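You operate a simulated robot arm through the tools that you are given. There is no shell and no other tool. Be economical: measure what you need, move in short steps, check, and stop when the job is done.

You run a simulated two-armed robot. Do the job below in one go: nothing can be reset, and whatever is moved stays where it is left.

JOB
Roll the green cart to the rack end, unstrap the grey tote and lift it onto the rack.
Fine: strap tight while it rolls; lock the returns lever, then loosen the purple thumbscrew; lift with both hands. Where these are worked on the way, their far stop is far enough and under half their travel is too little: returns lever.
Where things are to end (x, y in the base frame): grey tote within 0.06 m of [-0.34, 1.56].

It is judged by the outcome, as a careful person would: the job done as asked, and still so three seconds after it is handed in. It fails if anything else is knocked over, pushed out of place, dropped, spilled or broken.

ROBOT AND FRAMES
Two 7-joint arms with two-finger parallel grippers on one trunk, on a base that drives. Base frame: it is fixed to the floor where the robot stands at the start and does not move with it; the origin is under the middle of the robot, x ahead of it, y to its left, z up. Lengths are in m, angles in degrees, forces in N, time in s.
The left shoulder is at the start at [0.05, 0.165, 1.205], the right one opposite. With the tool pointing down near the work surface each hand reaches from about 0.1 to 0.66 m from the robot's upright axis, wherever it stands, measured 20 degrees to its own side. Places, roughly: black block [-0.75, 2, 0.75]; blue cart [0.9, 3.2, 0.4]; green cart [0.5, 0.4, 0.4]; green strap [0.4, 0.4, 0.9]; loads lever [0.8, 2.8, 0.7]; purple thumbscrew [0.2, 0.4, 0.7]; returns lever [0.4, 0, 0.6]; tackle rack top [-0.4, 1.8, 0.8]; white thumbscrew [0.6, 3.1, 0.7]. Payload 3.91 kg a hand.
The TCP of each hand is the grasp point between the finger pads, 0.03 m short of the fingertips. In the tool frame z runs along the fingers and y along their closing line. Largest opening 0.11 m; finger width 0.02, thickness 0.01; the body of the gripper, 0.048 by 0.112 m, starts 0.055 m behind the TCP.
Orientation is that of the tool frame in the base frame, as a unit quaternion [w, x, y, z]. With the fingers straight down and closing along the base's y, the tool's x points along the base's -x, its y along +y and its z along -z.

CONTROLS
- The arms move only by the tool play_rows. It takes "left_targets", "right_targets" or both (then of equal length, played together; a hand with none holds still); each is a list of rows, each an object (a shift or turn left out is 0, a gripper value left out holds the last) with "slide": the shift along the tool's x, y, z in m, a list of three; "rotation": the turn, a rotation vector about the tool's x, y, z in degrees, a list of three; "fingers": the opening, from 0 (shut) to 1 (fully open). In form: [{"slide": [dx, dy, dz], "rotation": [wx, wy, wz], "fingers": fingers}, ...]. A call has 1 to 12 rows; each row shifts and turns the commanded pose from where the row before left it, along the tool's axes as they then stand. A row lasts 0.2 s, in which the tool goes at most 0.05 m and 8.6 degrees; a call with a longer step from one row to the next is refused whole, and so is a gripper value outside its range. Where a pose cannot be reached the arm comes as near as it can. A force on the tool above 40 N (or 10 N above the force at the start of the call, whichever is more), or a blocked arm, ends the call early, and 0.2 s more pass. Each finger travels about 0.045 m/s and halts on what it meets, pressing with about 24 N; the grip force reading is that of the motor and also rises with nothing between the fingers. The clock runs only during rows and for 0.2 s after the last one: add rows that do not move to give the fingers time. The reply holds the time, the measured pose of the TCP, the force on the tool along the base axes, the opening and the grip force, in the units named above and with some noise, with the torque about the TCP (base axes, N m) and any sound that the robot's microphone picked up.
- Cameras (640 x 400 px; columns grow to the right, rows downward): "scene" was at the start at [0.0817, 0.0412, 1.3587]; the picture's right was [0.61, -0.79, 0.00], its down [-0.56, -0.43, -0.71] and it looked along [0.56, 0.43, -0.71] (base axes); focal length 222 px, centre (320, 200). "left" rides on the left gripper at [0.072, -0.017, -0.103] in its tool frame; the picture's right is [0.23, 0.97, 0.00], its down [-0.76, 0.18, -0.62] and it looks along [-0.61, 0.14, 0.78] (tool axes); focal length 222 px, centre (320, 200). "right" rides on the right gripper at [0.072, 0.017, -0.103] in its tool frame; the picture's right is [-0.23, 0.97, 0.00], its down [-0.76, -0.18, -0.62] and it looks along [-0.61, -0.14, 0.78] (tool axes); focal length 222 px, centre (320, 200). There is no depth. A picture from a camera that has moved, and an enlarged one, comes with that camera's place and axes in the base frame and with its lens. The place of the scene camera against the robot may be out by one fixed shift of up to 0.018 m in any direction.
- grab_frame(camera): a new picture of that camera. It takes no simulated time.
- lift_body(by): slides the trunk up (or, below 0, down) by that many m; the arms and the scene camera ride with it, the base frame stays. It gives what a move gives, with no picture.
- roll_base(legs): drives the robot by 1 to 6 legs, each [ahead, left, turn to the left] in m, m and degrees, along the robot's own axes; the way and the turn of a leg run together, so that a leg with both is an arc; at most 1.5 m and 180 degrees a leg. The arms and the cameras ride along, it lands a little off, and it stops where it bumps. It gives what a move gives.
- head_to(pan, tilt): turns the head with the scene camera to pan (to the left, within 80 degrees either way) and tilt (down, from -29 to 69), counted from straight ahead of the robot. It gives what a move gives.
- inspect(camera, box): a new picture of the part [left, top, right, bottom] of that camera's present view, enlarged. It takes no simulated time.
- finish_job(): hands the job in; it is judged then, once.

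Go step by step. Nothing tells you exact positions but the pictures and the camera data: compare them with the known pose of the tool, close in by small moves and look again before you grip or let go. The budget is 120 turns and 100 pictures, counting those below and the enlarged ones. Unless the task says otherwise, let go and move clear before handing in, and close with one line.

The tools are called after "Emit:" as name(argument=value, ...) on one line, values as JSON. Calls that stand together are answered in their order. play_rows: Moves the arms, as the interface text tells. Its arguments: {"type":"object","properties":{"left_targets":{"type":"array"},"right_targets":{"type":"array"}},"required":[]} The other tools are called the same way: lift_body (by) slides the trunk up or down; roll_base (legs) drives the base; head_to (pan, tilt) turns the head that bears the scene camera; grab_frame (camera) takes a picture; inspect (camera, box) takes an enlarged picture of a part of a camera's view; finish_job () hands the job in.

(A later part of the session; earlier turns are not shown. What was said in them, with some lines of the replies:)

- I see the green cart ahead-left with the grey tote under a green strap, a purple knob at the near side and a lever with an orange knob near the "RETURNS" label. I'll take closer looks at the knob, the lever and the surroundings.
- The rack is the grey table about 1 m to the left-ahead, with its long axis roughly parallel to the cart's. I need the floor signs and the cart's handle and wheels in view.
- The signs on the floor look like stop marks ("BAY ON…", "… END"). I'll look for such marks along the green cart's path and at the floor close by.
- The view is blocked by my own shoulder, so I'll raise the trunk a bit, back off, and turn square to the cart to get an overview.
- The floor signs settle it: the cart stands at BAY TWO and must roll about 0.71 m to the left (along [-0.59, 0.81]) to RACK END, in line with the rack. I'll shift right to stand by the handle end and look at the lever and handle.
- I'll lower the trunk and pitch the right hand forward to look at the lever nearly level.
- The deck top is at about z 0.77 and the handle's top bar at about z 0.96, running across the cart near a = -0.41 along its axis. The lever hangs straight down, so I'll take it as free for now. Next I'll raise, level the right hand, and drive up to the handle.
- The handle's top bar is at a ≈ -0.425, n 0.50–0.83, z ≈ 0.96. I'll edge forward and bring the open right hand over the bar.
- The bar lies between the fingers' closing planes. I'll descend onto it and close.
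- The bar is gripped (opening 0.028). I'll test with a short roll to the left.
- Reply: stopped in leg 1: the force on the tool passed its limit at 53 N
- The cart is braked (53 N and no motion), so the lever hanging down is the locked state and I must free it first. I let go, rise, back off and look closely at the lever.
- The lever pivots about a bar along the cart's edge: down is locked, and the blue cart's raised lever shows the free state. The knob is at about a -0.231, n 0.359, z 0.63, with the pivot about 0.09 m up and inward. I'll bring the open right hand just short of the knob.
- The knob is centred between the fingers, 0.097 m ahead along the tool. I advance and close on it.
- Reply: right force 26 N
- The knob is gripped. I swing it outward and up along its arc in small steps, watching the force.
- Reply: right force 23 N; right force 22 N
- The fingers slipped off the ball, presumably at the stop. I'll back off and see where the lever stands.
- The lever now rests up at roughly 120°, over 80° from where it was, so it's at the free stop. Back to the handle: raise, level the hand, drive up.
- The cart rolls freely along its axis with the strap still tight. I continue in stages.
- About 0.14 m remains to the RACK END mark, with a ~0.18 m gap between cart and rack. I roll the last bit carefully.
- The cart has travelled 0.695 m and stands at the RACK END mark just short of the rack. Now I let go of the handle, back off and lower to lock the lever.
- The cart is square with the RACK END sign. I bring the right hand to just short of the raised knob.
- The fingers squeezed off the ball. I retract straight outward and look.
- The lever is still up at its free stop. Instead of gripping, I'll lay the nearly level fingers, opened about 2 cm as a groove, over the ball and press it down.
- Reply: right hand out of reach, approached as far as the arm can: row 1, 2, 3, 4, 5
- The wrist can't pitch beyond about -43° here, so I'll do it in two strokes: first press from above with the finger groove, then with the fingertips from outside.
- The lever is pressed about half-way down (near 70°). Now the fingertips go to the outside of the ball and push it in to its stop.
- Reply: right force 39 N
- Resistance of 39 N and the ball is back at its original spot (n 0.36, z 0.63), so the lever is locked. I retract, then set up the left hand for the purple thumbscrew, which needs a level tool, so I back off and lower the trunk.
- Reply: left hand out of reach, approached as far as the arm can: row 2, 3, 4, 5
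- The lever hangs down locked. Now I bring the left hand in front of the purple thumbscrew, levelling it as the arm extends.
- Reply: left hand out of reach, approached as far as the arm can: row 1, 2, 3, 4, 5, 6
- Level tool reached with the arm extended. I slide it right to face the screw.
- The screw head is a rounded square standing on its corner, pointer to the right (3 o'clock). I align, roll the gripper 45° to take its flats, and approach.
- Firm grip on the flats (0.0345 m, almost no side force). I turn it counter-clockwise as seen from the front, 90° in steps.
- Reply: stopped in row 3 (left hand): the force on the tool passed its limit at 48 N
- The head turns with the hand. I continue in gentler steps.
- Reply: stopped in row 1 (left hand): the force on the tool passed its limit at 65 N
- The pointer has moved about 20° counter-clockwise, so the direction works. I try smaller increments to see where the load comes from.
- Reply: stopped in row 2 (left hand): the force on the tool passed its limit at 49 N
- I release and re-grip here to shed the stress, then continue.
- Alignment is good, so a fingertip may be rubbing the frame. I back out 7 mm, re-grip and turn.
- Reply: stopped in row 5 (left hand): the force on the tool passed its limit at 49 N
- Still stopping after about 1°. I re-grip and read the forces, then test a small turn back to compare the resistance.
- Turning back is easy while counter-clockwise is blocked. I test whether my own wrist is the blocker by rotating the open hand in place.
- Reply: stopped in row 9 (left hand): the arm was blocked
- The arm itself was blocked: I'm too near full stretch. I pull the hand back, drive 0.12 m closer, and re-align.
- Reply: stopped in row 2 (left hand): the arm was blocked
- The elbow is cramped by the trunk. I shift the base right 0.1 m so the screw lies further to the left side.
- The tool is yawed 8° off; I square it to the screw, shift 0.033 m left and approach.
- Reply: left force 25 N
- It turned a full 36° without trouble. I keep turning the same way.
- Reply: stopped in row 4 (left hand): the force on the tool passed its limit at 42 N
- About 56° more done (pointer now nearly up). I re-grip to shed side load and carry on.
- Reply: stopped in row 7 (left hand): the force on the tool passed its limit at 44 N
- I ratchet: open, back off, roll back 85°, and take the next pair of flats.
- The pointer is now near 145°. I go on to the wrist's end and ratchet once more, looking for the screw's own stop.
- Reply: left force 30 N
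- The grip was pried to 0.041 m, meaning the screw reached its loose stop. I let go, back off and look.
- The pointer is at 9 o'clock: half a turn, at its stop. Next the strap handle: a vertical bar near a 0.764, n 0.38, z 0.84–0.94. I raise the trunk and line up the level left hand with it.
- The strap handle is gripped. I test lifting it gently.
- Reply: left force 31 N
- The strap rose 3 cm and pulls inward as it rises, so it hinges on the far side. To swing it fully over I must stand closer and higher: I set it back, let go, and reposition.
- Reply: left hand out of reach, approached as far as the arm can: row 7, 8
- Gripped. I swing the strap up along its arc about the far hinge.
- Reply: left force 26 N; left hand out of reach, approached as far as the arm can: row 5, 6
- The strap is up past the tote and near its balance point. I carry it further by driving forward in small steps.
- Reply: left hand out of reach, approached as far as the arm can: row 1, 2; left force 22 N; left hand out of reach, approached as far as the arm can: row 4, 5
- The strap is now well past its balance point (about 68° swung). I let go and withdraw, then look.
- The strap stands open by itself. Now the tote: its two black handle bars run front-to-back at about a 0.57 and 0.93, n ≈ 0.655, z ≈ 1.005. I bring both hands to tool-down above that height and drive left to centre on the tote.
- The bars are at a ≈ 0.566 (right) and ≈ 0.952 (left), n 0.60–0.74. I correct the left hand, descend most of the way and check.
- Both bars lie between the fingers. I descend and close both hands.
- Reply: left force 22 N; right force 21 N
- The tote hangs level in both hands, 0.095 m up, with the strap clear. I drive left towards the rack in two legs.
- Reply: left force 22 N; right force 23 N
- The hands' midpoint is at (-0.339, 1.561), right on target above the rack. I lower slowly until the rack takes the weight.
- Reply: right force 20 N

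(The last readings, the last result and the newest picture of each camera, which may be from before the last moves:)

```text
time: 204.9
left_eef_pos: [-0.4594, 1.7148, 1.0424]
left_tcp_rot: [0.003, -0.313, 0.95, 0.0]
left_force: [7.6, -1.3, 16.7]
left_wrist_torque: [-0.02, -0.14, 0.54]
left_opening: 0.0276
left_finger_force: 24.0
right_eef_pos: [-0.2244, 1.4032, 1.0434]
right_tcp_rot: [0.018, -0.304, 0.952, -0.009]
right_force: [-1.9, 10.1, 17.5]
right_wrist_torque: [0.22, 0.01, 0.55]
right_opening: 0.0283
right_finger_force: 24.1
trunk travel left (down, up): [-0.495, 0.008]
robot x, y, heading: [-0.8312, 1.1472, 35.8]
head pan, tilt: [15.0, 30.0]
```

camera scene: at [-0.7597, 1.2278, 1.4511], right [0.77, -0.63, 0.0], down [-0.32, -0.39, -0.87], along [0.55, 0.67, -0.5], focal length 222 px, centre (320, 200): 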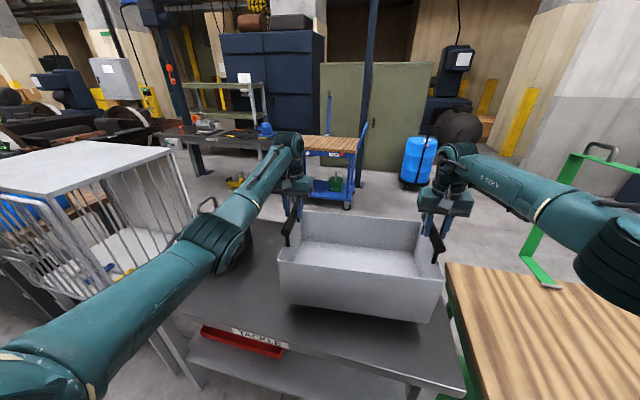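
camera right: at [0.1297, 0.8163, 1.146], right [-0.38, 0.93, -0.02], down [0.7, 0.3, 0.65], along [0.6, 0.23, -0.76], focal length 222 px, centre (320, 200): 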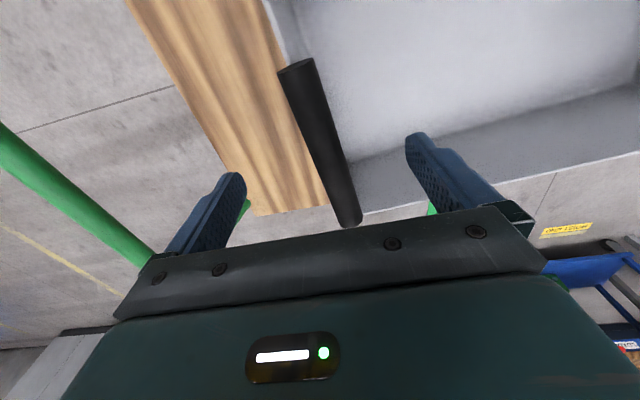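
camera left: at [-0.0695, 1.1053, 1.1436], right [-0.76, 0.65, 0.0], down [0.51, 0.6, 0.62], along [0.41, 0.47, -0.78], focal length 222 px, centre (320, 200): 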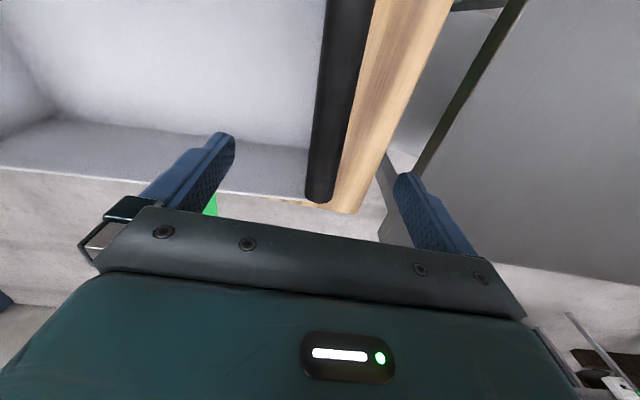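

Contact: the rack now carries the tote. I ease off the pressure, open both hands and rise clear.

Emit:
play_rows(left_targets=[{"slide": [0, 0, -0.004]}, {"fingers": 0.6}, {"fingers": 1}, {"fingers": 1}, {"fingers": 1}, {"fingers": 1}, {"slide": [0, 0, -0.03]}, {"slide": [0, 0, -0.04]}, {"slide": [0, 0, -0.04]}], right_targets=[{"slide": [0, 0, -0.004]}, {"fingers": 0.6}, {"fingers": 1}, {"fingers": 1}, {"fingers": 1}, {"fingers": 1}, {"slide": [0, 0, -0.03]}, {"slide": [0, 0, -0.04]}, {"slide": [0, 0, -0.04]}])

Emit:
roll_base(legs=[[-0.35, 0, 0]])

Emit:
head_to(pan=-15, tilt=35)

Emit:
grab_frame(camera="scene")

```text
time: 206.9
left_eef_pos: [-0.4581, 1.7155, 1.1557]
left_tcp_rot: [0.0, -0.314, 0.95, 0.001]
left_force: [0.3, 0.9, 0.2]
left_wrist_torque: [0.04, 0.01, -0.03]
left_opening: 0.1102
left_finger_force: 0.1
right_eef_pos: [-0.2279, 1.4041, 1.1539]
right_tcp_rot: [0.016, -0.303, 0.953, -0.011]
right_force: [-0.4, -0.1, -0.4]
right_wrist_torque: [-0.02, 0.02, -0.03]
right_opening: 0.1097
right_finger_force: 0.2
trunk travel left (down, up): [-0.495, 0.008]
robot x, y, heading: [-0.832, 1.1501, 35.8]
head pan, tilt: [15.0, 30.0]
```

```text
time: 209.2
left_eef_pos: [-0.7392, 1.509, 1.1553]
left_tcp_rot: [-0.001, -0.312, 0.95, 0.001]
left_force: [0.0, -0.6, 0.8]
left_wrist_torque: [0.02, 0.02, -0.01]
left_opening: 0.11
left_finger_force: 0.0
right_eef_pos: [-0.512, 1.1969, 1.1531]
right_tcp_rot: [0.016, -0.301, 0.953, -0.01]
right_force: [-0.5, -0.3, 0.4]
right_wrist_torque: [-0.02, -0.04, 0.02]
right_opening: 0.1101
right_finger_force: 0.0
trunk travel left (down, up): [-0.495, 0.008]
robot x, y, heading: [-1.1172, 0.946, 35.6]
head pan, tilt: [15.0, 30.0]
```

```text
time: 210.1
left_eef_pos: [-0.7397, 1.5111, 1.1545]
left_tcp_rot: [-0.002, -0.313, 0.95, 0.001]
left_force: [-0.3, -0.6, 0.8]
left_wrist_torque: [0.0, -0.01, 0.01]
left_opening: 0.11
left_finger_force: 0.1
right_eef_pos: [-0.5109, 1.1971, 1.153]
right_tcp_rot: [0.016, -0.301, 0.954, -0.01]
right_force: [-1.1, 0.1, 0.5]
right_wrist_torque: [0.04, -0.02, 0.02]
right_opening: 0.1101
right_finger_force: 0.0
trunk travel left (down, up): [-0.495, 0.008]
robot x, y, heading: [-1.1154, 0.9434, 35.5]
head pan, tilt: [-15.0, 35.0]
```

```text
5 pictures are left
camera scene: at [-1.0209, 0.9829, 1.4436], right [0.35, -0.94, 0.0], down [-0.54, -0.2, -0.82], along [0.77, 0.29, -0.57], focal length 222 px, centre (320, 200)
```

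scene: 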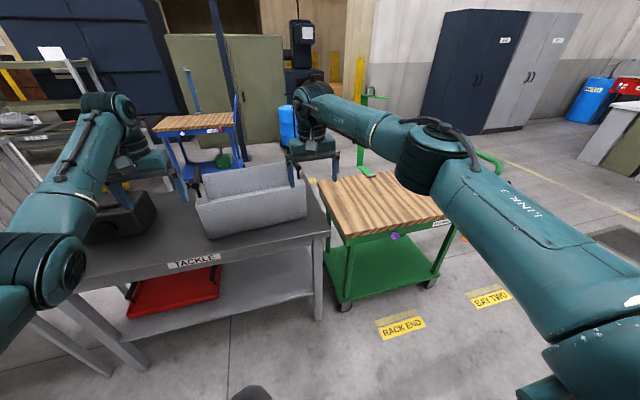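

The tote stands on the rack at its spot. The cart is locked at RACK END, the strap is open, both hands are clear and nothing else has moved, so I hand in.

Emit:
finish_job()

```text
The job is handed in.
```

I rolled the green cart to RACK END, locked the returns lever, and only then loosened the purple thumbscrew and swung the strap clear. Then I lifted the grey tote onto the rack with both hands, at about (-0.34, 1.56) by the hand positions, and handed the job in.
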